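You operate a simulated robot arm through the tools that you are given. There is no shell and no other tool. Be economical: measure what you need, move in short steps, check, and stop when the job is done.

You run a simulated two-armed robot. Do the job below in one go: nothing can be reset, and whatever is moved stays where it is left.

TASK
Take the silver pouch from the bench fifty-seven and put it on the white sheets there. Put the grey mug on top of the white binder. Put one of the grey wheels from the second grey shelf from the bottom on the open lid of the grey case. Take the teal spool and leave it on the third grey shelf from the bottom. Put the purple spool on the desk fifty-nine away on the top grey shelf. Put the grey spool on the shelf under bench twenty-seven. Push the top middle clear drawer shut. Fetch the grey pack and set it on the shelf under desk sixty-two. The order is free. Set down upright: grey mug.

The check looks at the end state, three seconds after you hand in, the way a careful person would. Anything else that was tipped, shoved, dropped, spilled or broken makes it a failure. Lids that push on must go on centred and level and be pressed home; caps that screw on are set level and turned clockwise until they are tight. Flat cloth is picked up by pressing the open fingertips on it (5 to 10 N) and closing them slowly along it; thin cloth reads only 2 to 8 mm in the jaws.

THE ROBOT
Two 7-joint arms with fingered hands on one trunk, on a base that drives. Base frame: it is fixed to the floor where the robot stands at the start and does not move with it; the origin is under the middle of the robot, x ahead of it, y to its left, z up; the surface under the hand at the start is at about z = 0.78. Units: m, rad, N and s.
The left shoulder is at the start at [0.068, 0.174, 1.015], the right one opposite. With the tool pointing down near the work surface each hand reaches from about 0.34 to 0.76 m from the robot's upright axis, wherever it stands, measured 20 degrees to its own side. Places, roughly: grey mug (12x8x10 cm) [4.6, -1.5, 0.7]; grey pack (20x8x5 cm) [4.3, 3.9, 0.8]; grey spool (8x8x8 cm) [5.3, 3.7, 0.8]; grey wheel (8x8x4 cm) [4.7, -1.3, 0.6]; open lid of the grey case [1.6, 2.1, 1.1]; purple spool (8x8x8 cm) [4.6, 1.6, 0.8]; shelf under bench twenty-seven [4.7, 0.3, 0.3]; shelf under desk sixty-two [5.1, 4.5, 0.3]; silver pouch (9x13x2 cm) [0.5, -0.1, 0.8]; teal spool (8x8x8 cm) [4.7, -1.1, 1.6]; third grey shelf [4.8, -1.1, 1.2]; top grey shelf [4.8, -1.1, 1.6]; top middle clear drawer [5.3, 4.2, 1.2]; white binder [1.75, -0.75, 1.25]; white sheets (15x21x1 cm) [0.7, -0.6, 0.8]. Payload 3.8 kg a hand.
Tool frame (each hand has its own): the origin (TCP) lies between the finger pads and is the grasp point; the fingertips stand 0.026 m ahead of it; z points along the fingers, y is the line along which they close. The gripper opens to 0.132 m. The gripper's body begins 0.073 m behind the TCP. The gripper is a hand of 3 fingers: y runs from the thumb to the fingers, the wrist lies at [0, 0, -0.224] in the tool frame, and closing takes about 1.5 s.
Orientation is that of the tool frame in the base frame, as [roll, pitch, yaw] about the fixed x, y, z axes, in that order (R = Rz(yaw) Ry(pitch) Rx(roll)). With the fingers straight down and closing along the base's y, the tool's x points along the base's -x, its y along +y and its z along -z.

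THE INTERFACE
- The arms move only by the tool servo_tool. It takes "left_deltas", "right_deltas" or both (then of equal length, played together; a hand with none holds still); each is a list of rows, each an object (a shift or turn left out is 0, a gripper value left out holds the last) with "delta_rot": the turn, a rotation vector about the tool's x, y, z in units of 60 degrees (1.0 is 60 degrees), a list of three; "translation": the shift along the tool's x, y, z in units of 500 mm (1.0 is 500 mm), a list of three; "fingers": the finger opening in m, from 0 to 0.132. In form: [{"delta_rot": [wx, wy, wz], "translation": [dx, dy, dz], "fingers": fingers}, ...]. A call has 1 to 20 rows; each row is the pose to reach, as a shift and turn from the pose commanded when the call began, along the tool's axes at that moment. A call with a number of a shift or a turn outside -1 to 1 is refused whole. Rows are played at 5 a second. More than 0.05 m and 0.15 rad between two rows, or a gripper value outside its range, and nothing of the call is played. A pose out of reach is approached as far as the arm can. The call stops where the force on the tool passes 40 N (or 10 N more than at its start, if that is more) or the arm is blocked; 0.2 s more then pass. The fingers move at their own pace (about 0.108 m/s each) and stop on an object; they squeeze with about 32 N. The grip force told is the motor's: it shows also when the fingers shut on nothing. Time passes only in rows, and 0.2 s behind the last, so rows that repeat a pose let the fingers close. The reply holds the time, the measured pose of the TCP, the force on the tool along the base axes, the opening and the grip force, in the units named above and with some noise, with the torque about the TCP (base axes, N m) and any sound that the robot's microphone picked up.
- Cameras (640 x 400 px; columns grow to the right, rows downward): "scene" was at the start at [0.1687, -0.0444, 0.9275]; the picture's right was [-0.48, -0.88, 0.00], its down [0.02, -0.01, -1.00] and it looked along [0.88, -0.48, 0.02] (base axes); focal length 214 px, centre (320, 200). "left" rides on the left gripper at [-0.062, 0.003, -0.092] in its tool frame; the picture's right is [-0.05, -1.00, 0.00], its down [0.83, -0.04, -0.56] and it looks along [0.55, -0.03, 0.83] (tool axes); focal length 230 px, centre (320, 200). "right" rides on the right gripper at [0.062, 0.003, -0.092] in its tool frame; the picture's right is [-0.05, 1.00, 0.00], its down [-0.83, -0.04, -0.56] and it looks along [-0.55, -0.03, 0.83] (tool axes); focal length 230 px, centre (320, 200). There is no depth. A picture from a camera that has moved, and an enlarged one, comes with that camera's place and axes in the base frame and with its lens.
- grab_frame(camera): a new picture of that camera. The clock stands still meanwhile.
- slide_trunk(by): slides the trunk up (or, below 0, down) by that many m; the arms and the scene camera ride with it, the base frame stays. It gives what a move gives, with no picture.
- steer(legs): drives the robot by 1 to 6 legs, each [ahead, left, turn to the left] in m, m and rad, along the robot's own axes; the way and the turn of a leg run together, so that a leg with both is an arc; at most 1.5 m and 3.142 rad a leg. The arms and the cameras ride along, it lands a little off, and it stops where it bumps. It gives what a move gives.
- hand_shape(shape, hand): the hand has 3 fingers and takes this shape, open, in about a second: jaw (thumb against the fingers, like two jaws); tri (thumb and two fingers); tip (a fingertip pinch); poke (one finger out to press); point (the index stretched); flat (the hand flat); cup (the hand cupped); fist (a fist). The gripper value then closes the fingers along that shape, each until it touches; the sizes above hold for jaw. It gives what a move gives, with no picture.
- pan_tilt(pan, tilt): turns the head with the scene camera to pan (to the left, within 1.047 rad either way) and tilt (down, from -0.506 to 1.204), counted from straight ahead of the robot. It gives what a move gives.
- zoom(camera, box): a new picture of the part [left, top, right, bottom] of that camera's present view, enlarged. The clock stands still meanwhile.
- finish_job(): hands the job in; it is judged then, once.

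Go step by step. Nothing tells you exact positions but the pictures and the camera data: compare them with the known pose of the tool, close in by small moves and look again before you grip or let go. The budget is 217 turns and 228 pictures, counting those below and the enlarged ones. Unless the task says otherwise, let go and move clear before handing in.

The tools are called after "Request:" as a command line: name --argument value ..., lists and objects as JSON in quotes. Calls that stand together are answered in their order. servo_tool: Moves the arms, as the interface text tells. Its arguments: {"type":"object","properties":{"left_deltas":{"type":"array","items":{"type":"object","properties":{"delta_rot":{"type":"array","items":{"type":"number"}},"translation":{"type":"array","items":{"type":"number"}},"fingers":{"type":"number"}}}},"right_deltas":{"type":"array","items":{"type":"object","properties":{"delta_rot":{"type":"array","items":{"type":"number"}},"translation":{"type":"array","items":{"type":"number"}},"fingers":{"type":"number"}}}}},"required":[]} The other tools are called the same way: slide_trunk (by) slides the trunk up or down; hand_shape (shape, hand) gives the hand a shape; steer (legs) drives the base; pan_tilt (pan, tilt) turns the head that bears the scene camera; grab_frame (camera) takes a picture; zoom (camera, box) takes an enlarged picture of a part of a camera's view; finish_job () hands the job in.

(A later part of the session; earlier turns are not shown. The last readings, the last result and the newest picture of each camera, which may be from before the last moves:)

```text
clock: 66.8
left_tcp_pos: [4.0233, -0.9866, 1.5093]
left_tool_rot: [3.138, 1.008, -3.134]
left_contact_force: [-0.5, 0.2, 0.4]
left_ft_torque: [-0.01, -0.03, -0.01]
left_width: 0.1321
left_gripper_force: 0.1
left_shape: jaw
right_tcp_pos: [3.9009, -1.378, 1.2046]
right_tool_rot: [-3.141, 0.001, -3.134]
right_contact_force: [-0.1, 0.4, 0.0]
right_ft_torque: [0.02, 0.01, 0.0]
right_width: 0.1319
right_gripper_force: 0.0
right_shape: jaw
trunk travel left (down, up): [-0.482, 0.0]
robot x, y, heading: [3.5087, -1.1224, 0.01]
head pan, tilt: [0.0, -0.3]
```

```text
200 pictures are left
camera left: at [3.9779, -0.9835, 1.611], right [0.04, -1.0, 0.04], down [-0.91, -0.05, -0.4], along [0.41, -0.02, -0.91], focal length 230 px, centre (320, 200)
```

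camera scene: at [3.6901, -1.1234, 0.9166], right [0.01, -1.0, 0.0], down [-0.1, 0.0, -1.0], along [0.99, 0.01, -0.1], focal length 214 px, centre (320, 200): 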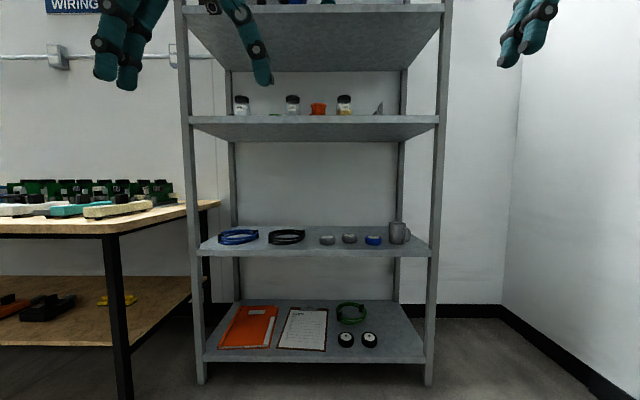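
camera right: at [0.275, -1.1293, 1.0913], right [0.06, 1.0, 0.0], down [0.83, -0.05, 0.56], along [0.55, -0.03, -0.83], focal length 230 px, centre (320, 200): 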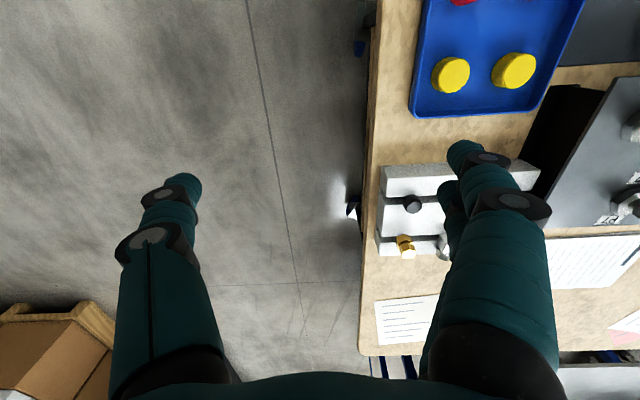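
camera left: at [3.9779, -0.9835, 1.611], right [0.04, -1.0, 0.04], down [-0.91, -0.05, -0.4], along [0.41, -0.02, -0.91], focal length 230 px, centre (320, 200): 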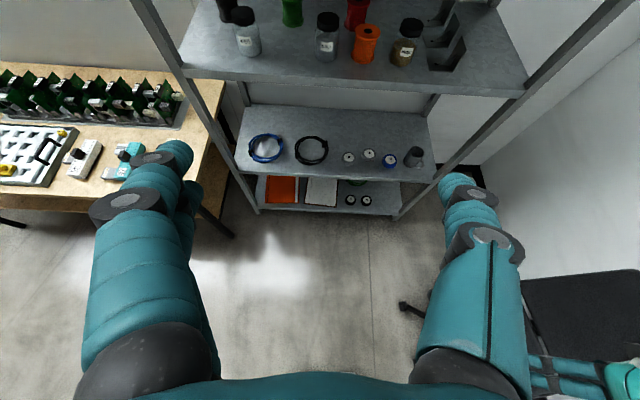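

Request:
servo_tool --left_deltas '[{"delta_rot": [0, -0.1, 0], "translation": [-0.08, 0, -0.05]}, {"delta_rot": [0, -0.2, 0], "translation": [-0.16, 0, -0.1]}, {"delta_rot": [0, -0.3, 0], "translation": [-0.24, 0, -0.15]}, {"delta_rot": [0, -0.3, 0], "translation": [-0.32, 0, -0.2]}, {"delta_rot": [0, -0.3, 0], "translation": [-0.38, 0, -0.24]}]'

Request:
steer --legs '[[0.3, -0.02, -0.01]]'

Request:
grab_frame --camera "left"

Request:
grab_frame --camera "scene"

```text
clock: 68.0
left_tcp_pos: [4.0168, -0.9803, 1.7101]
left_tool_rot: [-3.141, 1.32, -3.135]
left_contact_force: [0.1, 0.8, 0.2]
left_ft_torque: [-0.01, 0.03, -0.05]
left_width: 0.132
left_gripper_force: 0.1
left_shape: jaw
left hand out of reach, approached as far as the arm can: row 5
right_tcp_pos: [3.901, -1.3764, 1.2055]
right_tool_rot: [-3.14, 0.002, -3.133]
right_contact_force: [0.2, 0.5, -0.1]
right_ft_torque: [-0.03, 0.03, -0.01]
right_width: 0.1319
right_gripper_force: 0.0
right_shape: jaw
trunk travel left (down, up): [-0.482, 0.0]
robot x, y, heading: [3.5082, -1.1235, 0.007]
head pan, tilt: [0.0, -0.3]
```

```text
clock: 70.1
left_tcp_pos: [4.3124, -1.0066, 1.71]
left_tool_rot: [-3.141, 1.319, -3.14]
left_contact_force: [-0.6, 0.2, -0.3]
left_ft_torque: [-0.02, 0.0, -0.01]
left_width: 0.1323
left_gripper_force: 0.1
left_shape: jaw
right_tcp_pos: [4.1947, -1.4014, 1.2061]
right_tool_rot: [3.141, 0.002, 3.14]
right_contact_force: [0.1, 0.1, -0.1]
right_ft_torque: [0.02, -0.03, -0.01]
right_width: 0.1319
right_gripper_force: 0.1
right_shape: jaw
trunk travel left (down, up): [-0.482, 0.0]
robot x, y, heading: [3.8014, -1.1401, -0.004]
head pan, tilt: [0.0, -0.3]
```

```text
199 pictures are left
camera left: at [4.2383, -1.003, 1.7935], right [0.01, -1.0, 0.05], down [-0.74, -0.04, -0.67], along [0.67, -0.03, -0.74], focal length 230 px, centre (320, 200)
```

left: 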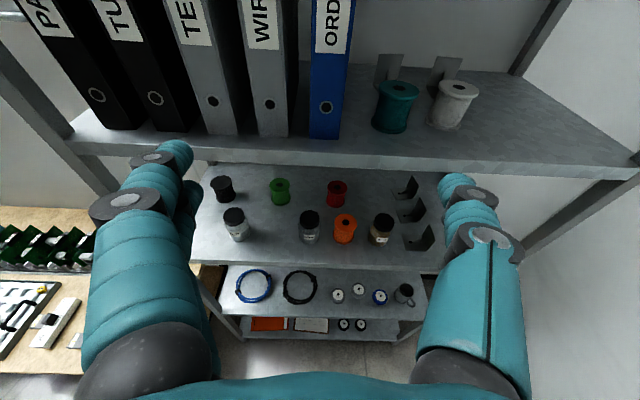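

```text
198 pictures are left
camera scene: at [3.9915, -1.1441, 1.1447], right [0.0, -1.0, 0.0], down [0.3, 0.0, -0.96], along [0.96, 0.0, 0.3], focal length 214 px, centre (320, 200)
```

scene: 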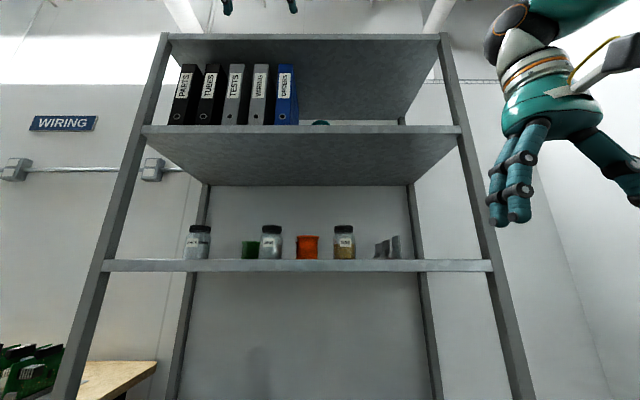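

I have a good view: the teal spool is at about [4.67, -1.158], between the blue binder and a grey spool. I'll line up the left hand in front of the shelf at its height, then look again.

Request:
servo_tool --left_deltas '[{"translation": [0.05, -0.075, 0.014], "fingers": 0.11}, {"translation": [0.1, -0.15, 0.028], "fingers": 0.11}, {"translation": [0.15, -0.225, 0.042], "fingers": 0.11}, {"translation": [0.19, -0.303, 0.055], "fingers": 0.11}]' --right_deltas '[{"translation": [0.04, -0.05, 0]}, {"translation": [0.08, -0.1, 0]}, {"translation": [0.08, -0.1, 0]}, {"translation": [0.08, -0.1, 0]}]'

Request:
grab_frame --camera "left"

```text
clock: 71.1
left_tcp_pos: [4.3128, -1.1631, 1.6078]
left_tool_rot: [3.138, 1.319, 3.139]
left_contact_force: [0.2, 0.4, -0.4]
left_ft_torque: [-0.01, 0.0, 0.02]
left_width: 0.1103
left_gripper_force: 0.0
left_shape: jaw
right_tcp_pos: [4.1535, -1.4521, 1.2036]
right_tool_rot: [3.14, 0.002, 3.139]
right_contact_force: [0.0, 0.0, -0.5]
right_ft_torque: [0.0, -0.01, 0.02]
right_width: 0.1319
right_gripper_force: 0.1
right_shape: jaw
trunk travel left (down, up): [-0.482, 0.0]
robot x, y, heading: [3.8062, -1.1413, -0.004]
head pan, tilt: [0.0, -0.3]
```

```text
197 pictures are left
camera left: at [4.2394, -1.1591, 1.6921], right [0.01, -1.0, 0.05], down [-0.75, -0.04, -0.67], along [0.67, -0.03, -0.75], focal length 230 px, centre (320, 200)
```

left: 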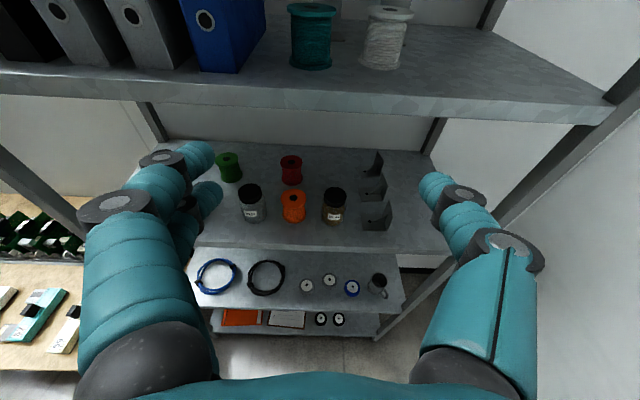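

Request:
steer --legs '[[0.25, 0.012, 0]]'

Request:
grab_frame --camera "left"

```text
clock: 72.9
left_tcp_pos: [4.5643, -1.1467, 1.6098]
left_tool_rot: [-3.138, 1.318, -3.14]
left_contact_force: [-0.8, 0.2, 0.8]
left_ft_torque: [0.0, 0.0, 0.01]
left_width: 0.1104
left_gripper_force: 0.0
left_shape: jaw
right_tcp_pos: [4.4066, -1.4376, 1.2058]
right_tool_rot: [-3.141, 0.002, -3.14]
right_contact_force: [-0.7, -0.6, 0.9]
right_ft_torque: [0.01, 0.0, 0.01]
right_width: 0.1319
right_gripper_force: 0.1
right_shape: jaw
trunk travel left (down, up): [-0.482, 0.0]
robot x, y, heading: [4.0541, -1.1322, 0.001]
head pan, tilt: [0.0, -0.3]
```

```text
196 pictures are left
camera left: at [4.4899, -1.1439, 1.6936], right [0.01, -1.0, 0.05], down [-0.74, -0.04, -0.67], along [0.67, -0.03, -0.74], focal length 230 px, centre (320, 200)
```

left: 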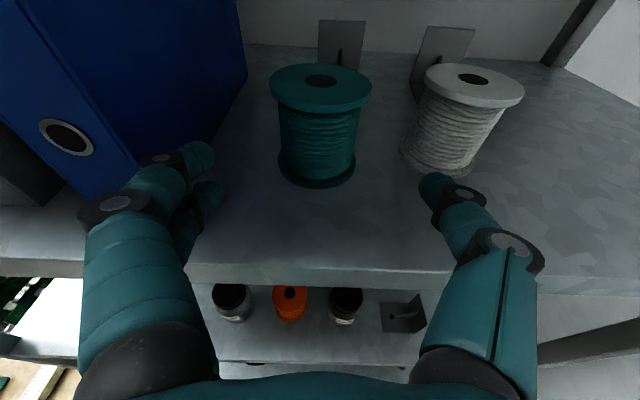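

The spool is centred between the fingers at x≈4.65. I'll narrow the fingers, reach in and close on it.

Request:
servo_tool --left_deltas '[{"translation": [0, 0, 0], "fingers": 0.098}, {"translation": [-0.006, -0.002, 0.06], "fingers": 0.098}, {"translation": [-0.012, -0.002, 0.12], "fingers": 0.098}, {"translation": [-0.019, -0.002, 0.165], "fingers": 0.098}]'

Request:
grab_frame --camera "left"

```text
clock: 73.9
left_tcp_pos: [4.6464, -1.1472, 1.598]
left_tool_rot: [3.14, 1.317, -3.141]
left_contact_force: [0.2, 0.6, 0.2]
left_ft_torque: [0.01, 0.0, 0.02]
left_width: 0.0987
left_gripper_force: 0.2
left_shape: jaw
right_tcp_pos: [4.4077, -1.4388, 1.2044]
right_tool_rot: [-3.141, 0.002, 3.14]
right_contact_force: [0.0, 0.0, 0.2]
right_ft_torque: [0.01, -0.06, 0.0]
right_width: 0.1319
right_gripper_force: 0.1
right_shape: jaw
trunk travel left (down, up): [-0.482, 0.0]
robot x, y, heading: [4.0573, -1.1314, -0.001]
head pan, tilt: [0.0, -0.3]
```

```text
195 pictures are left
camera left: at [4.573, -1.1444, 1.6813], right [0.01, -1.0, 0.05], down [-0.75, -0.04, -0.67], along [0.67, -0.03, -0.74], focal length 230 px, centre (320, 200)
```

left: 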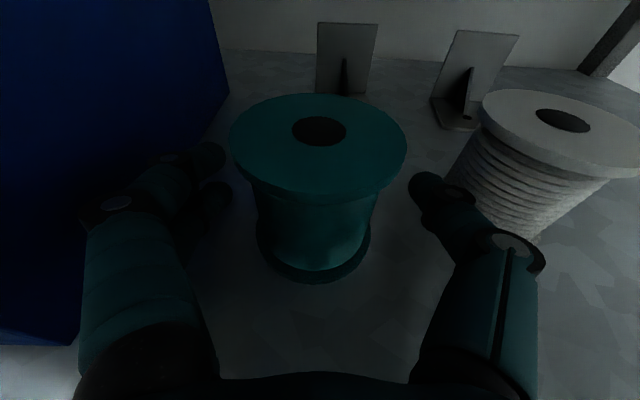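

Request:
servo_tool --left_deltas '[{"fingers": 0.06}, {"fingers": 0.03}, {"fingers": 0.0}, {"fingers": 0.0}, {"fingers": 0.0}, {"fingers": 0.0}]'

Request:
grab_frame --camera "left"

```text
clock: 75.3
left_tcp_pos: [4.6477, -1.1484, 1.5984]
left_tool_rot: [-3.14, 1.318, -3.14]
left_contact_force: [1.4, 1.0, -0.4]
left_ft_torque: [0.0, 0.04, 0.0]
left_width: 0.0512
left_gripper_force: 31.8
left_shape: jaw
right_tcp_pos: [4.4072, -1.4379, 1.2043]
right_tool_rot: [-3.14, 0.001, -3.14]
right_contact_force: [-0.2, 0.0, 0.7]
right_ft_torque: [-0.03, -0.02, 0.03]
right_width: 0.1321
right_gripper_force: 0.1
right_shape: jaw
trunk travel left (down, up): [-0.482, 0.0]
robot x, y, heading: [4.0547, -1.1303, 0.003]
head pan, tilt: [0.0, -0.3]
```

```text
194 pictures are left
camera left: at [4.5731, -1.1436, 1.6813], right [0.01, -1.0, 0.05], down [-0.75, -0.04, -0.67], along [0.67, -0.03, -0.74], focal length 230 px, centre (320, 200)
```

left: 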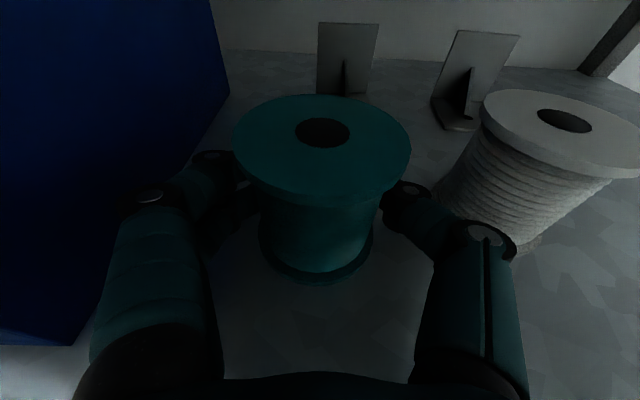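

The teal spool is held at its waist. I'll lift it, back out, lower the trunk and line up with the gap between the two left jars on the third shelf (about y -0.88).

Request:
servo_tool --left_deltas '[{"translation": [-0.03, 0, -0.008]}, {"translation": [-0.06, 0, -0.016]}]'

Request:
steer --legs '[[-0.3, 0, 0]]'

Request:
slide_trunk --by -0.29

Request:
servo_tool --left_deltas '[{"translation": [0, 0.09, 0]}, {"translation": [0, 0.18, 0]}, {"translation": [0, 0.27, 0]}, {"translation": [0, 0.36, 0]}, {"translation": [0, 0.38, 0]}]'

Request:
grab_frame --camera "left"

```text
clock: 75.9
left_tcp_pos: [4.6398, -1.1382, 1.6129]
left_tool_rot: [-3.136, 1.317, -3.137]
left_contact_force: [-0.4, 1.0, -3.8]
left_ft_torque: [0.04, 0.03, 0.01]
left_width: 0.0517
left_gripper_force: 31.8
left_shape: jaw
left hand out of reach, approached as far as the arm can: row 1, 2
right_tcp_pos: [4.4079, -1.4361, 1.2044]
right_tool_rot: [-3.139, 0.002, -3.139]
right_contact_force: [0.3, 0.7, -0.6]
right_ft_torque: [-0.04, 0.03, 0.02]
right_width: 0.1322
right_gripper_force: 0.1
right_shape: jaw
trunk travel left (down, up): [-0.482, 0.0]
robot x, y, heading: [4.0548, -1.1286, -0.001]
head pan, tilt: [0.0, -0.3]
```

```text
clock: 78.0
left_tcp_pos: [4.3416, -1.142, 1.6115]
left_tool_rot: [-3.14, 1.315, 3.141]
left_contact_force: [0.6, -0.5, -3.4]
left_ft_torque: [0.04, 0.03, -0.01]
left_width: 0.0513
left_gripper_force: 32.1
left_shape: jaw
right_tcp_pos: [4.1073, -1.4395, 1.2032]
right_tool_rot: [3.141, -0.001, 3.137]
right_contact_force: [-0.6, -0.3, 0.4]
right_ft_torque: [0.01, 0.01, 0.01]
right_width: 0.132
right_gripper_force: 0.2
right_shape: jaw
trunk travel left (down, up): [-0.482, 0.0]
robot x, y, heading: [3.7579, -1.1303, -0.002]
head pan, tilt: [0.0, -0.3]
```

```text
clock: 80.9
left_tcp_pos: [4.5689, -1.1426, 0.9543]
left_tool_rot: [-3.141, 0.772, 3.14]
left_contact_force: [0.9, 0.9, -3.0]
left_ft_torque: [-0.04, -0.12, 0.0]
left_width: 0.0251
left_gripper_force: 32.8
left_shape: jaw
right_tcp_pos: [4.1065, -1.4385, 0.9145]
right_tool_rot: [-3.138, 0.002, 3.138]
right_contact_force: [-0.2, 1.3, 0.0]
right_ft_torque: [0.02, -0.03, 0.02]
right_width: 0.1318
right_gripper_force: 0.1
right_shape: jaw
trunk travel left (down, up): [-0.192, 0.29]
robot x, y, heading: [3.7567, -1.1337, -0.006]
head pan, tilt: [0.0, -0.3]
```

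```text
clock: 82.1
left_tcp_pos: [4.612, -0.9647, 0.9676]
left_tool_rot: [-3.141, 0.768, 3.139]
left_contact_force: [0.0, -0.1, -3.8]
left_ft_torque: [-0.02, -0.1, 0.01]
left_width: 0.025
left_gripper_force: 31.4
left_shape: jaw
left hand out of reach, approached as far as the arm can: row 1, 2, 3, 4, 5
right_tcp_pos: [4.1073, -1.4391, 0.9141]
right_tool_rot: [3.141, 0.0, 3.138]
right_contact_force: [0.0, -0.3, -0.2]
right_ft_torque: [0.0, 0.01, 0.02]
right_width: 0.132
right_gripper_force: 0.1
right_shape: jaw
trunk travel left (down, up): [-0.192, 0.29]
robot x, y, heading: [3.7567, -1.1277, -0.001]
head pan, tilt: [0.0, -0.3]
```

```text
193 pictures are left
camera left: at [4.5923, -0.961, 1.078], right [0.03, -1.0, 0.04], down [-0.98, -0.04, -0.18], along [0.18, -0.03, -0.98], focal length 230 px, centre (320, 200)
```

left: 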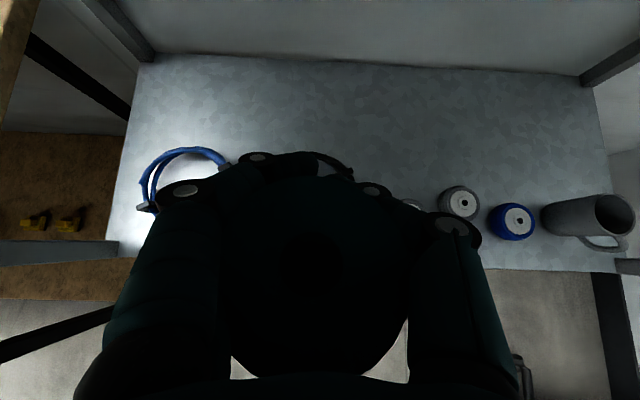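

The trunk slide swung the left arm into an odd pose and the grip changed, so I'll stop and look before moving again.

Request:
pan_tilt --pan 0.15 --tilt 0.0

Request:
grab_frame --camera "scene"

Request:
zoom --camera "left" --box '[120, 120, 520, 400]'

Request:
grab_frame --camera "right"

```text
clock: 82.9
left_tcp_pos: [4.6133, -0.9636, 0.9684]
left_tool_rot: [-3.141, 0.77, 3.139]
left_contact_force: [1.4, -0.4, -2.3]
left_ft_torque: [-0.03, -0.13, -0.02]
left_width: 0.025
left_gripper_force: 31.6
left_shape: jaw
right_tcp_pos: [4.1074, -1.4391, 0.9148]
right_tool_rot: [-3.141, 0.0, 3.137]
right_contact_force: [0.0, -0.5, 0.3]
right_ft_torque: [-0.01, -0.01, -0.03]
right_width: 0.1321
right_gripper_force: 0.0
right_shape: jaw
trunk travel left (down, up): [-0.192, 0.29]
robot x, y, heading: [3.7554, -1.1317, -0.004]
head pan, tilt: [0.15, 0.0]
```

```text
192 pictures are left
camera scene: at [3.9304, -1.1189, 0.7956], right [0.15, -0.99, 0.0], down [0.0, 0.0, -1.0], along [0.99, 0.15, 0.0], focal length 214 px, centre (320, 200)
```

scene: 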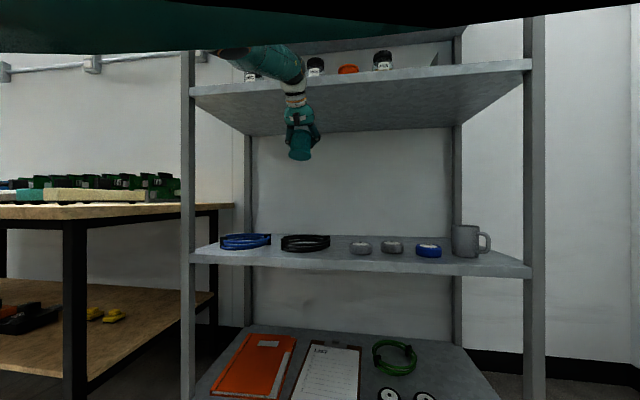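

```text
1.43 times, centred on (320, 260) of left
camera zoom: at [4.5922, -0.961, 1.0782], right [0.03, -1.0, 0.04], down [-0.98, -0.04, -0.18], along [0.18, -0.03, -0.98], focal length 329 px, centre (320, 114)
```

zoom: 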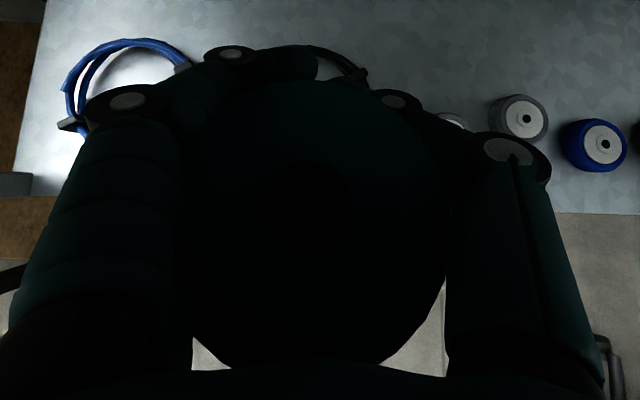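

```text
190 pictures are left
camera right: at [4.0459, -1.4361, 1.0074], right [0.06, 1.0, 0.0], down [0.83, -0.05, 0.56], along [0.55, -0.03, -0.83], focal length 230 px, centre (320, 200)
```

right: 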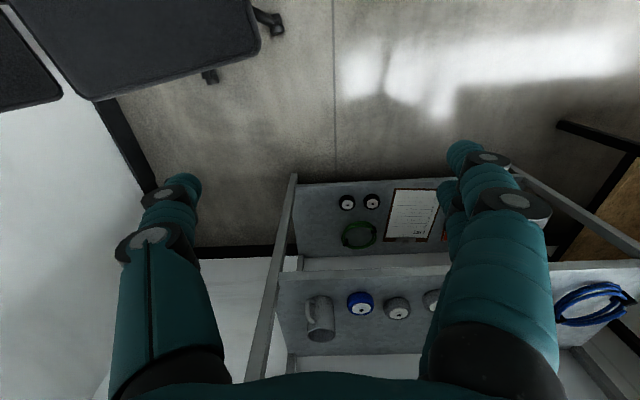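

The spool is still held, hanging almost upright just inside the shelf front below the third shelf, and nothing on the shelves has moved. I'll back straight out and check the grip.

Request:
steer --legs '[[-0.3, 0, 0]]'

Request:
grab_frame --camera "left"

Request:
grab_frame --camera "scene"

```text
clock: 84.9
left_tcp_pos: [4.3148, -0.9647, 0.968]
left_tool_rot: [3.141, 0.771, 3.138]
left_contact_force: [-0.4, -0.8, -2.8]
left_ft_torque: [-0.04, -0.11, 0.01]
left_width: 0.0252
left_gripper_force: 32.5
left_shape: jaw
right_tcp_pos: [3.8107, -1.4384, 0.9144]
right_tool_rot: [-3.141, 0.001, 3.137]
right_contact_force: [-0.1, 0.4, 0.8]
right_ft_torque: [0.04, 0.0, -0.03]
right_width: 0.1318
right_gripper_force: 0.1
right_shape: jaw
trunk travel left (down, up): [-0.192, 0.29]
robot x, y, heading: [3.4552, -1.1305, -0.002]
head pan, tilt: [0.15, 0.0]
```

```text
189 pictures are left
camera left: at [4.2945, -0.9599, 1.0785], right [0.03, -1.0, 0.04], down [-0.98, -0.04, -0.18], along [0.18, -0.03, -0.98], focal length 230 px, centre (320, 200)
```

left: 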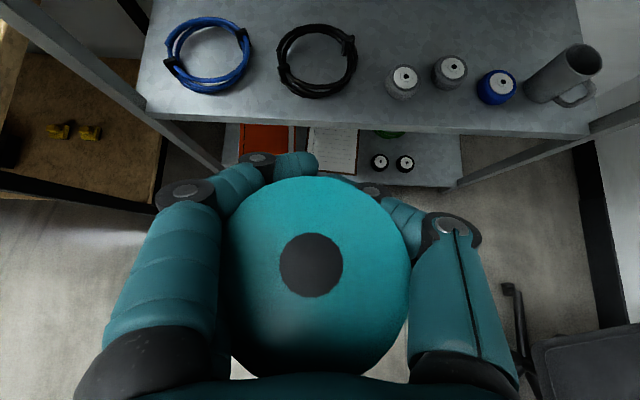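

```text
188 pictures are left
camera scene: at [3.6329, -1.118, 0.7956], right [0.15, -0.99, 0.0], down [0.0, 0.0, -1.0], along [0.99, 0.15, 0.0], focal length 214 px, centre (320, 200)
```

scene: 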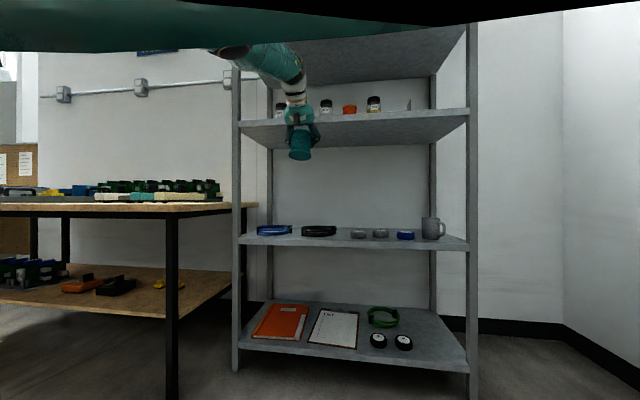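

The spool sits securely in the hand, nearly upright. I'll test a small upward move together with levelling the spool by 10°.

Request:
servo_tool --left_deltas '[{"delta_rot": [0, 0.06, 0], "translation": [-0.035, 0, -0.036]}, {"delta_rot": [0, 0.12, 0], "translation": [-0.07, 0, -0.072]}, {"delta_rot": [0, 0.174, 0], "translation": [-0.07, 0, -0.072]}]'

```text
clock: 85.7
left_tcp_pos: [4.266, -0.9517, 0.9923]
left_tool_rot: [-3.139, 0.596, 3.141]
left_contact_force: [0.2, 0.1, -2.9]
left_ft_torque: [-0.01, -0.12, -0.01]
left_width: 0.0252
left_gripper_force: 32.3
left_shape: jaw
left hand out of reach, approached as far as the arm can: row 1, 2, 3
right_tcp_pos: [3.8091, -1.4377, 0.9137]
right_tool_rot: [-3.141, -0.001, 3.138]
right_contact_force: [-0.2, -0.2, -0.2]
right_ft_torque: [0.0, 0.02, 0.0]
right_width: 0.1321
right_gripper_force: 0.0
right_shape: jaw
trunk travel left (down, up): [-0.192, 0.29]
robot x, y, heading: [3.461, -1.1311, -0.002]
head pan, tilt: [0.15, 0.0]
```

Request:
servo_tool --left_deltas '[{"translation": [0.08, 0, -0.055]}, {"translation": [0.16, 0, -0.11]}, {"translation": [0.24, 0, -0.165]}, {"translation": [0.33, 0, -0.224]}, {"translation": [0.41, 0, -0.28]}]'

```text
refused: row 4 steps farther than a row can; nothing moved
```

Request:
servo_tool --left_deltas '[{"translation": [0.08, 0, -0.055]}, {"translation": [0.16, 0, -0.11]}, {"translation": [0.24, 0, -0.165]}, {"translation": [0.32, 0, -0.22]}, {"translation": [0.4, 0, -0.275]}]'

```text
clock: 86.9
left_tcp_pos: [4.1567, -0.9798, 1.1436]
left_tool_rot: [3.137, 0.587, 3.137]
left_contact_force: [-0.6, 0.1, -3.6]
left_ft_torque: [0.05, -0.11, -0.02]
left_width: 0.0252
left_gripper_force: 32.1
left_shape: jaw
left hand out of reach, approached as far as the arm can: row 1, 2, 3, 4, 5
right_tcp_pos: [3.8084, -1.4381, 0.9142]
right_tool_rot: [-3.141, 0.002, 3.138]
right_contact_force: [-0.9, 0.7, -0.3]
right_ft_torque: [0.02, -0.02, -0.03]
right_width: 0.1321
right_gripper_force: 0.1
right_shape: jaw
trunk travel left (down, up): [-0.192, 0.29]
robot x, y, heading: [3.4598, -1.1272, -0.003]
head pan, tilt: [0.15, 0.0]
```

Request:
servo_tool --left_deltas '[{"translation": [0.05, 0, 0.075]}, {"translation": [0.1, 0, 0.15]}, {"translation": [0.15, 0, 0.225]}, {"translation": [0.2, 0, 0.3]}]'

```text
clock: 87.9
left_tcp_pos: [4.1609, -0.9956, 1.1361]
left_tool_rot: [-3.14, 0.585, 3.14]
left_contact_force: [-0.8, -0.4, -2.7]
left_ft_torque: [0.0, -0.13, 0.0]
left_width: 0.0251
left_gripper_force: 31.9
left_shape: jaw
left hand out of reach, approached as far as the arm can: row 1, 2, 3, 4
right_tcp_pos: [3.8098, -1.438, 0.9154]
right_tool_rot: [-3.141, -0.001, 3.139]
right_contact_force: [0.7, 0.2, -0.4]
right_ft_torque: [-0.02, 0.0, 0.04]
right_width: 0.1318
right_gripper_force: 0.1
right_shape: jaw
trunk travel left (down, up): [-0.192, 0.29]
robot x, y, heading: [3.457, -1.1307, -0.007]
head pan, tilt: [0.15, 0.0]
```

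Request:
servo_tool --left_deltas '[{"translation": [0.08, 0, -0.055]}, {"translation": [0.16, 0, -0.11]}, {"translation": [0.24, 0, -0.165]}, {"translation": [0.29, 0, -0.09]}, {"translation": [0.34, 0, -0.015]}]'

Request:
grab_frame --camera "left"

```text
clock: 89.1
left_tcp_pos: [4.1583, -1.0121, 1.1352]
left_tool_rot: [3.141, 0.586, 3.141]
left_contact_force: [0.7, -0.3, -3.3]
left_ft_torque: [0.01, -0.1, -0.04]
left_width: 0.0255
left_gripper_force: 31.8
left_shape: jaw
left hand out of reach, approached as far as the arm can: row 1, 2, 3, 4, 5
right_tcp_pos: [3.8112, -1.4376, 0.9142]
right_tool_rot: [3.14, 0.0, 3.138]
right_contact_force: [0.7, -0.3, 0.3]
right_ft_torque: [0.05, -0.01, 0.03]
right_width: 0.1322
right_gripper_force: 0.1
right_shape: jaw
trunk travel left (down, up): [-0.192, 0.29]
robot x, y, heading: [3.456, -1.128, -0.004]
head pan, tilt: [0.15, 0.0]
```

```text
187 pictures are left
camera left: at [4.1576, -1.0088, 1.2465], right [0.04, -1.0, 0.03], down [-1.0, -0.04, 0.0], along [0.0, -0.03, -1.0], focal length 230 px, centre (320, 200)
```

left: 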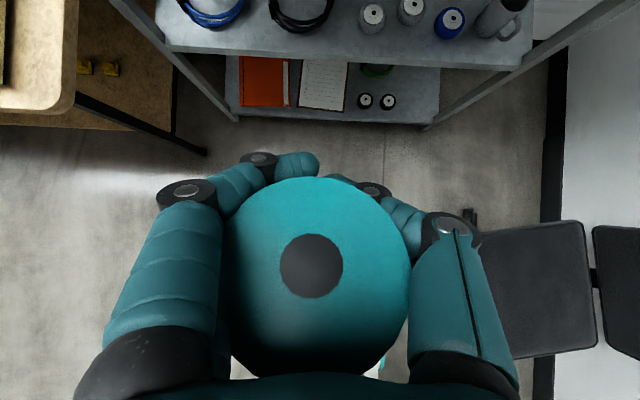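

Request:
servo_tool --left_deltas '[{"translation": [0.055, 0, 0.08]}, {"translation": [0.11, 0, 0.16]}, {"translation": [0.165, 0, 0.24]}, {"translation": [0.22, 0, 0.32]}, {"translation": [0.275, 0, 0.4]}, {"translation": [0.33, 0, 0.48]}]'

```text
clock: 90.5
left_tcp_pos: [4.1517, -1.0637, 1.1257]
left_tool_rot: [3.139, 0.587, 3.137]
left_contact_force: [-0.1, -0.5, -3.1]
left_ft_torque: [0.04, -0.11, -0.02]
left_width: 0.0251
left_gripper_force: 31.7
left_shape: jaw
left hand out of reach, approached as far as the arm can: row 1, 2, 3, 4, 5, 6
right_tcp_pos: [3.8105, -1.4387, 0.9128]
right_tool_rot: [3.14, -0.002, 3.14]
right_contact_force: [-0.9, -0.7, 0.0]
right_ft_torque: [0.03, 0.02, 0.01]
right_width: 0.1321
right_gripper_force: 0.1
right_shape: jaw
trunk travel left (down, up): [-0.192, 0.29]
robot x, y, heading: [3.4619, -1.1296, -0.006]
head pan, tilt: [0.15, 0.0]
```

Request:
pan_tilt --pan 0.3 --tilt -0.5

Request:
grab_frame --camera "scene"

```text
clock: 91.5
left_tcp_pos: [4.1504, -1.0613, 1.1265]
left_tool_rot: [-3.141, 0.587, 3.139]
left_contact_force: [-0.2, -0.7, -3.8]
left_ft_torque: [-0.02, -0.12, -0.04]
left_width: 0.0249
left_gripper_force: 31.9
left_shape: jaw
right_tcp_pos: [3.8097, -1.4376, 0.9153]
right_tool_rot: [3.14, -0.001, 3.138]
right_contact_force: [-0.5, 0.7, 0.6]
right_ft_torque: [0.05, 0.03, -0.01]
right_width: 0.1318
right_gripper_force: 0.1
right_shape: jaw
trunk travel left (down, up): [-0.192, 0.29]
robot x, y, heading: [3.4553, -1.1268, -0.002]
head pan, tilt: [0.3, -0.499]
```

```text
186 pictures are left
camera scene: at [3.6084, -1.1116, 0.8356], right [0.29, -0.96, 0.0], down [0.46, 0.14, -0.88], along [0.84, 0.26, 0.48], focal length 214 px, centre (320, 200)
```

scene: 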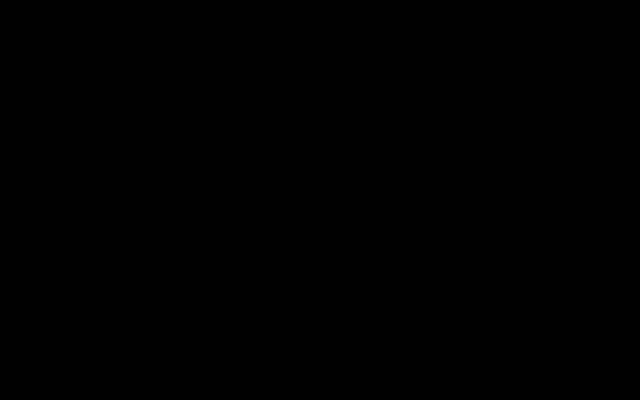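

Request:
pan_tilt --pan -0.7 --tilt -0.2

Request:
grab_frame --camera "scene"

```text
clock: 92.7
left_tcp_pos: [4.151, -1.0607, 1.1245]
left_tool_rot: [3.14, 0.586, 3.139]
left_contact_force: [0.2, 0.4, -3.8]
left_ft_torque: [-0.01, -0.11, -0.02]
left_width: 0.025
left_gripper_force: 31.5
left_shape: jaw
right_tcp_pos: [3.8093, -1.4368, 0.9149]
right_tool_rot: [-3.141, -0.001, 3.138]
right_contact_force: [0.3, 0.7, -0.9]
right_ft_torque: [0.02, 0.0, 0.03]
right_width: 0.1318
right_gripper_force: 0.1
right_shape: jaw
trunk travel left (down, up): [-0.192, 0.29]
robot x, y, heading: [3.46, -1.1297, -0.0]
head pan, tilt: [-0.7, -0.201]
```

```text
185 pictures are left
camera scene: at [3.6077, -1.185, 0.813], right [-0.65, -0.76, 0.0], down [0.15, -0.13, -0.98], along [0.75, -0.63, 0.2], focal length 214 px, centre (320, 200)
```

scene: 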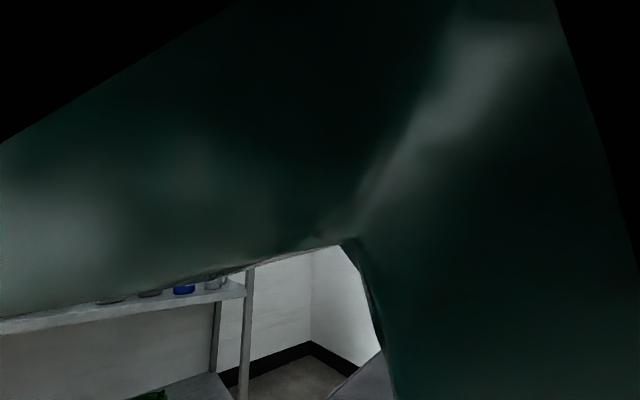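

Request:
servo_tool --left_deltas '[{"translation": [0, 0.08, 0]}, {"translation": [0, 0.16, 0]}, {"translation": [0, 0.24, 0]}, {"translation": [0, 0.32, 0]}, {"translation": [0, 0.4, 0]}, {"translation": [0, 0.48, 0]}, {"translation": [0, 0.56, 0]}, {"translation": [0, 0.64, 0]}]'

Request:
grab_frame --camera "scene"

```text
clock: 94.5
left_tcp_pos: [4.1413, -0.7445, 1.1383]
left_tool_rot: [-3.138, 0.585, 3.14]
left_contact_force: [-0.3, -0.2, -2.9]
left_ft_torque: [-0.02, -0.12, 0.01]
left_width: 0.0249
left_gripper_force: 32.1
left_shape: jaw
left hand out of reach, approached as far as the arm can: row 1, 2, 3, 4, 5, 6, 7, 8
right_tcp_pos: [3.81, -1.4363, 0.9142]
right_tool_rot: [3.142, 0.0, 3.139]
right_contact_force: [1.0, 0.4, -1.4]
right_ft_torque: [0.02, -0.01, 0.0]
right_width: 0.1317
right_gripper_force: 0.1
right_shape: jaw
trunk travel left (down, up): [-0.192, 0.29]
robot x, y, heading: [3.4536, -1.131, -0.001]
head pan, tilt: [-0.7, -0.201]
```

```text
184 pictures are left
camera scene: at [3.6076, -1.1845, 0.8131], right [-0.65, -0.76, 0.0], down [0.15, -0.13, -0.98], along [0.75, -0.63, 0.2], focal length 214 px, centre (320, 200)
```

scene: 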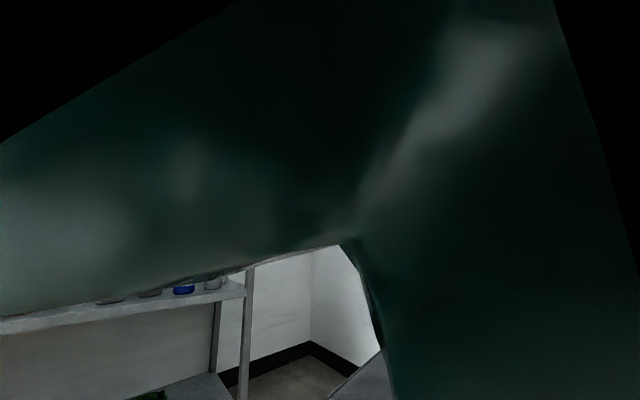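

Request:
servo_tool --left_deltas '[{"translation": [0.08, 0, -0.055]}, {"translation": [0.16, 0, -0.11]}, {"translation": [0.24, 0, -0.165]}, {"translation": [0.32, 0, -0.22]}, {"translation": [0.4, 0, -0.275]}, {"translation": [0.48, 0, -0.33]}]'

```text
clock: 95.9
left_tcp_pos: [4.1238, -0.6799, 1.1281]
left_tool_rot: [3.141, 0.588, 3.139]
left_contact_force: [0.2, -0.3, -2.4]
left_ft_torque: [-0.02, -0.06, 0.0]
left_width: 0.0254
left_gripper_force: 32.7
left_shape: jaw
left hand out of reach, approached as far as the arm can: row 1, 2, 3, 4, 5, 6
right_tcp_pos: [3.8093, -1.4387, 0.914]
right_tool_rot: [3.141, 0.0, 3.137]
right_contact_force: [0.4, 0.9, -0.3]
right_ft_torque: [0.01, 0.0, 0.02]
right_width: 0.132
right_gripper_force: 0.0
right_shape: jaw
trunk travel left (down, up): [-0.192, 0.29]
robot x, y, heading: [3.4573, -1.129, -0.005]
head pan, tilt: [-0.7, -0.201]
```

Request:
servo_tool --left_deltas '[{"translation": [0.08, 0, -0.055]}, {"translation": [0.16, 0, -0.11]}, {"translation": [0.24, 0, -0.165]}, {"translation": [0.24, 0, -0.165]}]'

```text
clock: 96.9
left_tcp_pos: [4.1094, -0.6379, 1.1175]
left_tool_rot: [-3.14, 0.587, 3.14]
left_contact_force: [0.1, 0.5, -2.9]
left_ft_torque: [0.01, -0.11, -0.01]
left_width: 0.0252
left_gripper_force: 31.8
left_shape: jaw
left hand out of reach, approached as far as the arm can: row 1, 2, 3, 4
right_tcp_pos: [3.8097, -1.438, 0.9145]
right_tool_rot: [3.141, 0.0, 3.138]
right_contact_force: [-0.4, -0.2, -1.0]
right_ft_torque: [-0.01, 0.0, 0.01]
right_width: 0.1317
right_gripper_force: 0.0
right_shape: jaw
trunk travel left (down, up): [-0.192, 0.29]
robot x, y, heading: [3.4589, -1.1309, -0.005]
head pan, tilt: [-0.7, -0.201]
```

Request:
servo_tool --left_deltas '[{"translation": [0.07, -0.04, -0.05]}, {"translation": [0.14, -0.08, -0.1]}, {"translation": [0.21, -0.12, -0.15]}, {"translation": [0.28, -0.16, -0.2]}, {"translation": [0.35, -0.2, -0.25]}, {"translation": [0.42, -0.24, -0.3]}]'

```text
clock: 98.3
left_tcp_pos: [4.1087, -0.6385, 1.1186]
left_tool_rot: [-3.138, 0.587, 3.14]
left_contact_force: [-0.5, 0.6, -2.5]
left_ft_torque: [-0.02, -0.13, 0.03]
left_width: 0.025
left_gripper_force: 32.3
left_shape: jaw
left hand out of reach, approached as far as the arm can: row 1, 2, 3, 4, 5, 6
right_tcp_pos: [3.8089, -1.4376, 0.914]
right_tool_rot: [-3.141, 0.001, 3.137]
right_contact_force: [0.4, 0.1, -0.5]
right_ft_torque: [0.0, -0.03, -0.01]
right_width: 0.1322
right_gripper_force: 0.0
right_shape: jaw
trunk travel left (down, up): [-0.192, 0.29]
robot x, y, heading: [3.4577, -1.1329, 0.002]
head pan, tilt: [-0.7, -0.201]
```

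Request:
servo_tool --left_deltas '[{"translation": [0.07, -0.04, -0.05]}, {"translation": [0.14, -0.08, -0.1]}, {"translation": [0.21, -0.12, -0.15]}, {"translation": [0.28, -0.16, -0.2]}]'

```text
clock: 99.3
left_tcp_pos: [4.1143, -0.6492, 1.1203]
left_tool_rot: [-3.14, 0.586, 3.14]
left_contact_force: [0.3, 1.6, -2.2]
left_ft_torque: [0.0, -0.15, 0.01]
left_width: 0.025
left_gripper_force: 32.3
left_shape: jaw
left hand out of reach, approached as far as the arm can: row 1, 2, 3, 4
right_tcp_pos: [3.8103, -1.4378, 0.9134]
right_tool_rot: [3.141, -0.001, 3.139]
right_contact_force: [0.0, 0.9, 0.1]
right_ft_torque: [0.0, 0.0, 0.01]
right_width: 0.1318
right_gripper_force: 0.1
right_shape: jaw
trunk travel left (down, up): [-0.192, 0.29]
robot x, y, heading: [3.4593, -1.128, -0.002]
head pan, tilt: [-0.7, -0.201]
```

Request:
slide_trunk --by 0.1

Request:
pan_tilt --pan 0.4 --tilt 0.0

Request:
grab_frame --camera "scene"

```text
clock: 100.7
left_tcp_pos: [4.0683, -0.6493, 1.2722]
left_tool_rot: [-3.139, 0.685, 3.141]
left_contact_force: [-0.4, 0.1, -3.4]
left_ft_torque: [-0.03, -0.14, 0.01]
left_width: 0.0251
left_gripper_force: 32.2
left_shape: jaw
right_tcp_pos: [3.8089, -1.4372, 1.0132]
right_tool_rot: [3.141, 0.0, 3.139]
right_contact_force: [0.0, -0.9, 0.6]
right_ft_torque: [-0.02, -0.02, 0.03]
right_width: 0.1317
right_gripper_force: 0.0
right_shape: jaw
trunk travel left (down, up): [-0.292, 0.19]
robot x, y, heading: [3.4584, -1.1281, -0.005]
head pan, tilt: [-0.7, -0.201]
```

```text
clock: 102.0
left_tcp_pos: [4.068, -0.6492, 1.2729]
left_tool_rot: [-3.141, 0.686, 3.141]
left_contact_force: [0.5, 0.9, -3.0]
left_ft_torque: [-0.01, -0.12, 0.01]
left_width: 0.0252
left_gripper_force: 31.6
left_shape: jaw
right_tcp_pos: [3.8091, -1.4376, 1.0135]
right_tool_rot: [-3.141, 0.0, 3.139]
right_contact_force: [0.1, 0.6, 0.4]
right_ft_torque: [0.02, 0.0, 0.03]
right_width: 0.132
right_gripper_force: 0.1
right_shape: jaw
trunk travel left (down, up): [-0.292, 0.19]
robot x, y, heading: [3.4607, -1.13, -0.001]
head pan, tilt: [0.4, 0.0]
```

```text
183 pictures are left
camera scene: at [3.6291, -1.0964, 0.8933], right [0.39, -0.92, 0.0], down [0.0, 0.0, -1.0], along [0.92, 0.39, 0.0], focal length 214 px, centre (320, 200)
```

scene: 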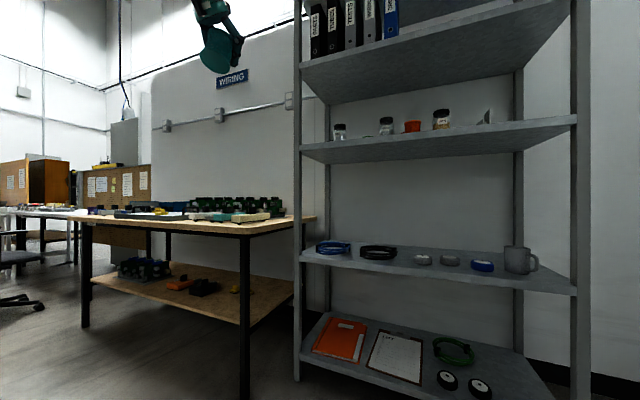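

Request:
pan_tilt --pan 0.75 --tilt -0.5

Request:
grab_frame --camera "scene"

```text
clock: 102.9
left_tcp_pos: [4.0677, -0.6488, 1.2717]
left_tool_rot: [-3.14, 0.686, 3.14]
left_contact_force: [-1.1, 0.1, -2.6]
left_ft_torque: [-0.02, -0.12, 0.01]
left_width: 0.0252
left_gripper_force: 32.0
left_shape: jaw
right_tcp_pos: [3.8096, -1.437, 1.0141]
right_tool_rot: [3.141, -0.001, 3.138]
right_contact_force: [-0.8, 0.1, 0.0]
right_ft_torque: [0.01, 0.02, -0.02]
right_width: 0.1319
right_gripper_force: 0.0
right_shape: jaw
trunk travel left (down, up): [-0.292, 0.19]
robot x, y, heading: [3.4567, -1.1319, -0.001]
head pan, tilt: [0.75, -0.499]
```

```text
182 pictures are left
camera scene: at [3.5953, -1.0855, 0.9333], right [0.68, -0.73, 0.0], down [0.35, 0.32, -0.88], along [0.64, 0.6, 0.48], focal length 214 px, centre (320, 200)
```

scene: 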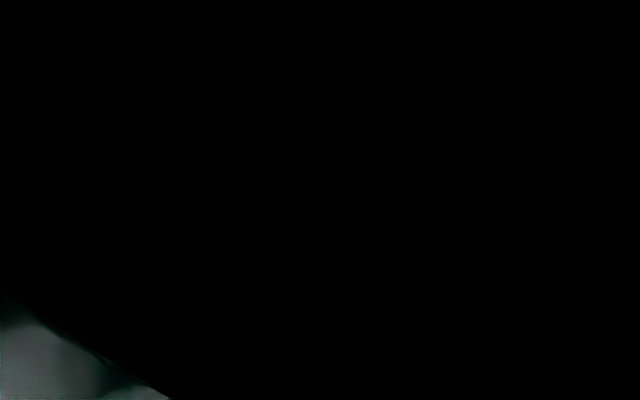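

Request:
servo_tool --left_deltas '[{"translation": [0, -0.06, 0]}, {"translation": [0, -0.12, 0]}, {"translation": [0, -0.16, 0]}]'

Request:
servo_tool --left_deltas '[{"translation": [-0.08, 0, 0.055]}, {"translation": [-0.16, 0, 0.11]}, {"translation": [-0.24, 0, 0.165]}, {"translation": [-0.32, 0, 0.22]}]'

```text
clock: 103.7
left_tcp_pos: [4.0891, -0.7221, 1.2893]
left_tool_rot: [-3.14, 0.684, 3.14]
left_contact_force: [0.8, 0.0, -3.3]
left_ft_torque: [0.01, -0.14, 0.02]
left_width: 0.0252
left_gripper_force: 32.2
left_shape: jaw
left hand out of reach, approached as far as the arm can: row 1, 2, 3
right_tcp_pos: [3.809, -1.4381, 1.0148]
right_tool_rot: [3.141, 0.001, 3.137]
right_contact_force: [0.2, 0.0, 1.1]
right_ft_torque: [0.05, 0.04, 0.0]
right_width: 0.132
right_gripper_force: 0.0
right_shape: jaw
trunk travel left (down, up): [-0.292, 0.19]
robot x, y, heading: [3.4605, -1.1311, -0.004]
head pan, tilt: [0.75, -0.499]
```

```text
clock: 104.7
left_tcp_pos: [4.1685, -0.7585, 1.2231]
left_tool_rot: [-3.139, 0.686, 3.139]
left_contact_force: [0.3, 0.2, -2.8]
left_ft_torque: [-0.02, -0.13, 0.01]
left_width: 0.0251
left_gripper_force: 32.0
left_shape: jaw
left hand out of reach, approached as far as the arm can: row 1, 2, 3, 4
right_tcp_pos: [3.8106, -1.4383, 1.0143]
right_tool_rot: [3.142, 0.001, 3.139]
right_contact_force: [0.3, 0.8, -0.3]
right_ft_torque: [0.02, 0.04, -0.05]
right_width: 0.1318
right_gripper_force: 0.0
right_shape: jaw
trunk travel left (down, up): [-0.292, 0.19]
robot x, y, heading: [3.459, -1.1308, -0.003]
head pan, tilt: [0.75, -0.499]
```

The left elbow seems locked straight. I'll command one long path to an ordinary pose (tool down, in front of the body) to make it fold.

Request:
servo_tool --left_deltas '[{"delta_rot": [0, 0.06, 0], "translation": [0.072, -0.048, -0.01]}, {"delta_rot": [0, 0.12, 0], "translation": [0.144, -0.096, -0.02]}, {"delta_rot": [0, 0.18, 0], "translation": [0.216, -0.144, -0.03]}, {"delta_rot": [0, 0.24, 0], "translation": [0.288, -0.192, -0.04]}, {"delta_rot": [0, 0.3, 0], "translation": [0.36, -0.24, -0.05]}, {"delta_rot": [0, 0.36, 0], "translation": [0.432, -0.288, -0.06]}, {"delta_rot": [0, 0.42, 0], "translation": [0.504, -0.336, -0.07]}, {"delta_rot": [0, 0.48, 0], "translation": [0.576, -0.384, -0.08]}, {"delta_rot": [0, 0.54, 0], "translation": [0.648, -0.432, -0.09]}, {"delta_rot": [0, 0.6, 0], "translation": [0.72, -0.48, -0.098]}, {"delta_rot": [0, 0.655, 0], "translation": [0.72, -0.48, -0.098]}, {"delta_rot": [0, 0.655, 0], "translation": [0.72, -0.48, -0.098]}]'

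Request:
grab_frame --camera "left"

```text
clock: 107.3
left_tcp_pos: [4.0903, -1.0681, 1.0613]
left_tool_rot: [-3.138, 0.0, 3.14]
left_contact_force: [-0.4, -0.2, -3.3]
left_ft_torque: [-0.02, -0.12, 0.01]
left_width: 0.0252
left_gripper_force: 32.0
left_shape: jaw
left hand out of reach, approached as far as the arm can: row 1, 2, 3, 4, 5, 6, 7, 8, 9, 10, 11, 12
right_tcp_pos: [3.81, -1.4371, 1.0137]
right_tool_rot: [3.141, -0.002, 3.139]
right_contact_force: [0.2, -1.1, 0.5]
right_ft_torque: [-0.02, -0.03, -0.02]
right_width: 0.1322
right_gripper_force: 0.1
right_shape: jaw
trunk travel left (down, up): [-0.292, 0.19]
robot x, y, heading: [3.4593, -1.1286, -0.005]
head pan, tilt: [0.75, -0.499]
```

```text
181 pictures are left
camera left: at [4.1514, -1.0649, 1.1555], right [0.05, -1.0, 0.0], down [-0.83, -0.04, 0.56], along [-0.56, -0.03, -0.83], focal length 230 px, centre (320, 200)
```

left: 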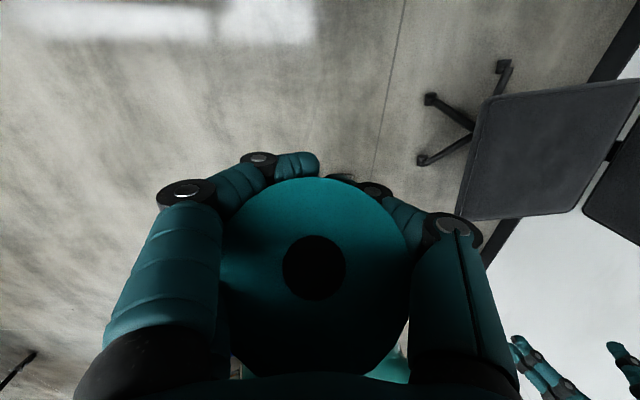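

Request:
servo_tool --left_deltas '[{"translation": [0, 0.02, 0.09]}, {"translation": [0, 0.04, 0.18]}, {"translation": [0, 0.06, 0.27]}, {"translation": [0.05, 0.08, 0.34]}, {"translation": [0.12, 0.1, 0.38]}, {"translation": [0.2, 0.1, 0.4]}, {"translation": [0.28, 0.1, 0.4]}, {"translation": [0.36, 0.1, 0.4]}]'

```text
clock: 109.1
left_tcp_pos: [4.1395, -1.0648, 0.9402]
left_tool_rot: [3.139, -0.002, 3.138]
left_contact_force: [-0.1, -0.3, -2.9]
left_ft_torque: [-0.02, -0.1, -0.05]
left_width: 0.0251
left_gripper_force: 31.7
left_shape: jaw
left hand out of reach, approached as far as the arm can: row 1, 2, 3, 4, 5, 6, 7, 8
right_tcp_pos: [3.8088, -1.4384, 1.0148]
right_tool_rot: [-3.141, 0.0, 3.139]
right_contact_force: [-0.2, -0.6, 0.2]
right_ft_torque: [0.0, 0.02, 0.05]
right_width: 0.132
right_gripper_force: 0.0
right_shape: jaw
trunk travel left (down, up): [-0.292, 0.19]
robot x, y, heading: [3.4586, -1.1294, -0.001]
head pan, tilt: [0.75, -0.499]
```

Request:
steer --legs '[[-0.05, 0, 0]]'

Request:
servo_tool --left_deltas '[{"translation": [0.004, 0, 0.001]}, {"translation": [0.008, 0.001, 0.002]}, {"translation": [0.012, 0.002, 0.003]}, {"translation": [0.016, 0.003, 0.004]}, {"translation": [0.02, 0.003, 0.006]}, {"translation": [0.03, 0.005, 0.008]}, {"translation": [0.04, 0.006, 0.01]}]'

```text
clock: 110.0
left_tcp_pos: [4.0876, -1.0644, 0.9416]
left_tool_rot: [-3.141, 0.0, 3.141]
left_contact_force: [-0.3, -0.2, -1.9]
left_ft_torque: [-0.02, -0.1, 0.01]
left_width: 0.0253
left_gripper_force: 32.3
left_shape: jaw
right_tcp_pos: [3.759, -1.4368, 1.0132]
right_tool_rot: [-3.141, 0.002, 3.138]
right_contact_force: [0.3, -0.4, -0.4]
right_ft_torque: [-0.01, 0.01, -0.01]
right_width: 0.1318
right_gripper_force: 0.0
right_shape: jaw
trunk travel left (down, up): [-0.292, 0.19]
robot x, y, heading: [3.4086, -1.1299, -0.005]
head pan, tilt: [0.75, -0.499]
```

```text
clock: 111.6
left_tcp_pos: [4.0885, -1.0645, 0.9407]
left_tool_rot: [-3.141, -0.002, 3.14]
left_contact_force: [-0.3, -0.3, -2.3]
left_ft_torque: [0.0, -0.12, 0.0]
left_width: 0.0254
left_gripper_force: 31.8
left_shape: jaw
left hand out of reach, approached as far as the arm can: row 2, 3, 4, 5, 6, 7
right_tcp_pos: [3.7584, -1.4379, 1.0138]
right_tool_rot: [-3.14, 0.0, 3.139]
right_contact_force: [-1.2, -0.1, -0.4]
right_ft_torque: [0.01, 0.01, 0.03]
right_width: 0.132
right_gripper_force: 0.0
right_shape: jaw
trunk travel left (down, up): [-0.292, 0.19]
robot x, y, heading: [3.4078, -1.127, 0.006]
head pan, tilt: [0.75, -0.499]
```

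Request:
servo_tool --left_deltas '[{"delta_rot": [0, -0.13, 0], "translation": [-0.03, 0, -0.015]}, {"delta_rot": [0, -0.26, 0], "translation": [-0.06, 0, -0.03]}, {"delta_rot": [0, -0.39, 0], "translation": [-0.09, 0, -0.045]}, {"delta_rot": [0, -0.52, 0], "translation": [-0.09, 0, -0.06]}, {"delta_rot": [0, -0.65, 0], "translation": [-0.09, 0, -0.075]}, {"delta_rot": [0, -0.65, 0], "translation": [-0.05, 0, -0.075]}, {"delta_rot": [0, -0.65, 0], "translation": [0.0, 0, -0.075]}]'

```text
clock: 113.2
left_tcp_pos: [4.2077, -1.1059, 1.018]
left_tool_rot: [-3.139, 0.681, 3.139]
left_contact_force: [-0.4, 0.1, -2.5]
left_ft_torque: [0.02, -0.12, 0.04]
left_width: 0.0253
left_gripper_force: 32.1
left_shape: jaw
left hand out of reach, approached as far as the arm can: row 1, 2, 3, 4, 5, 6, 7
right_tcp_pos: [3.7586, -1.438, 1.0143]
right_tool_rot: [-3.141, 0.002, 3.139]
right_contact_force: [0.4, 0.0, 0.1]
right_ft_torque: [-0.01, -0.01, -0.01]
right_width: 0.1318
right_gripper_force: 0.1
right_shape: jaw
trunk travel left (down, up): [-0.292, 0.19]
robot x, y, heading: [3.4098, -1.1288, -0.002]
head pan, tilt: [0.75, -0.499]
```

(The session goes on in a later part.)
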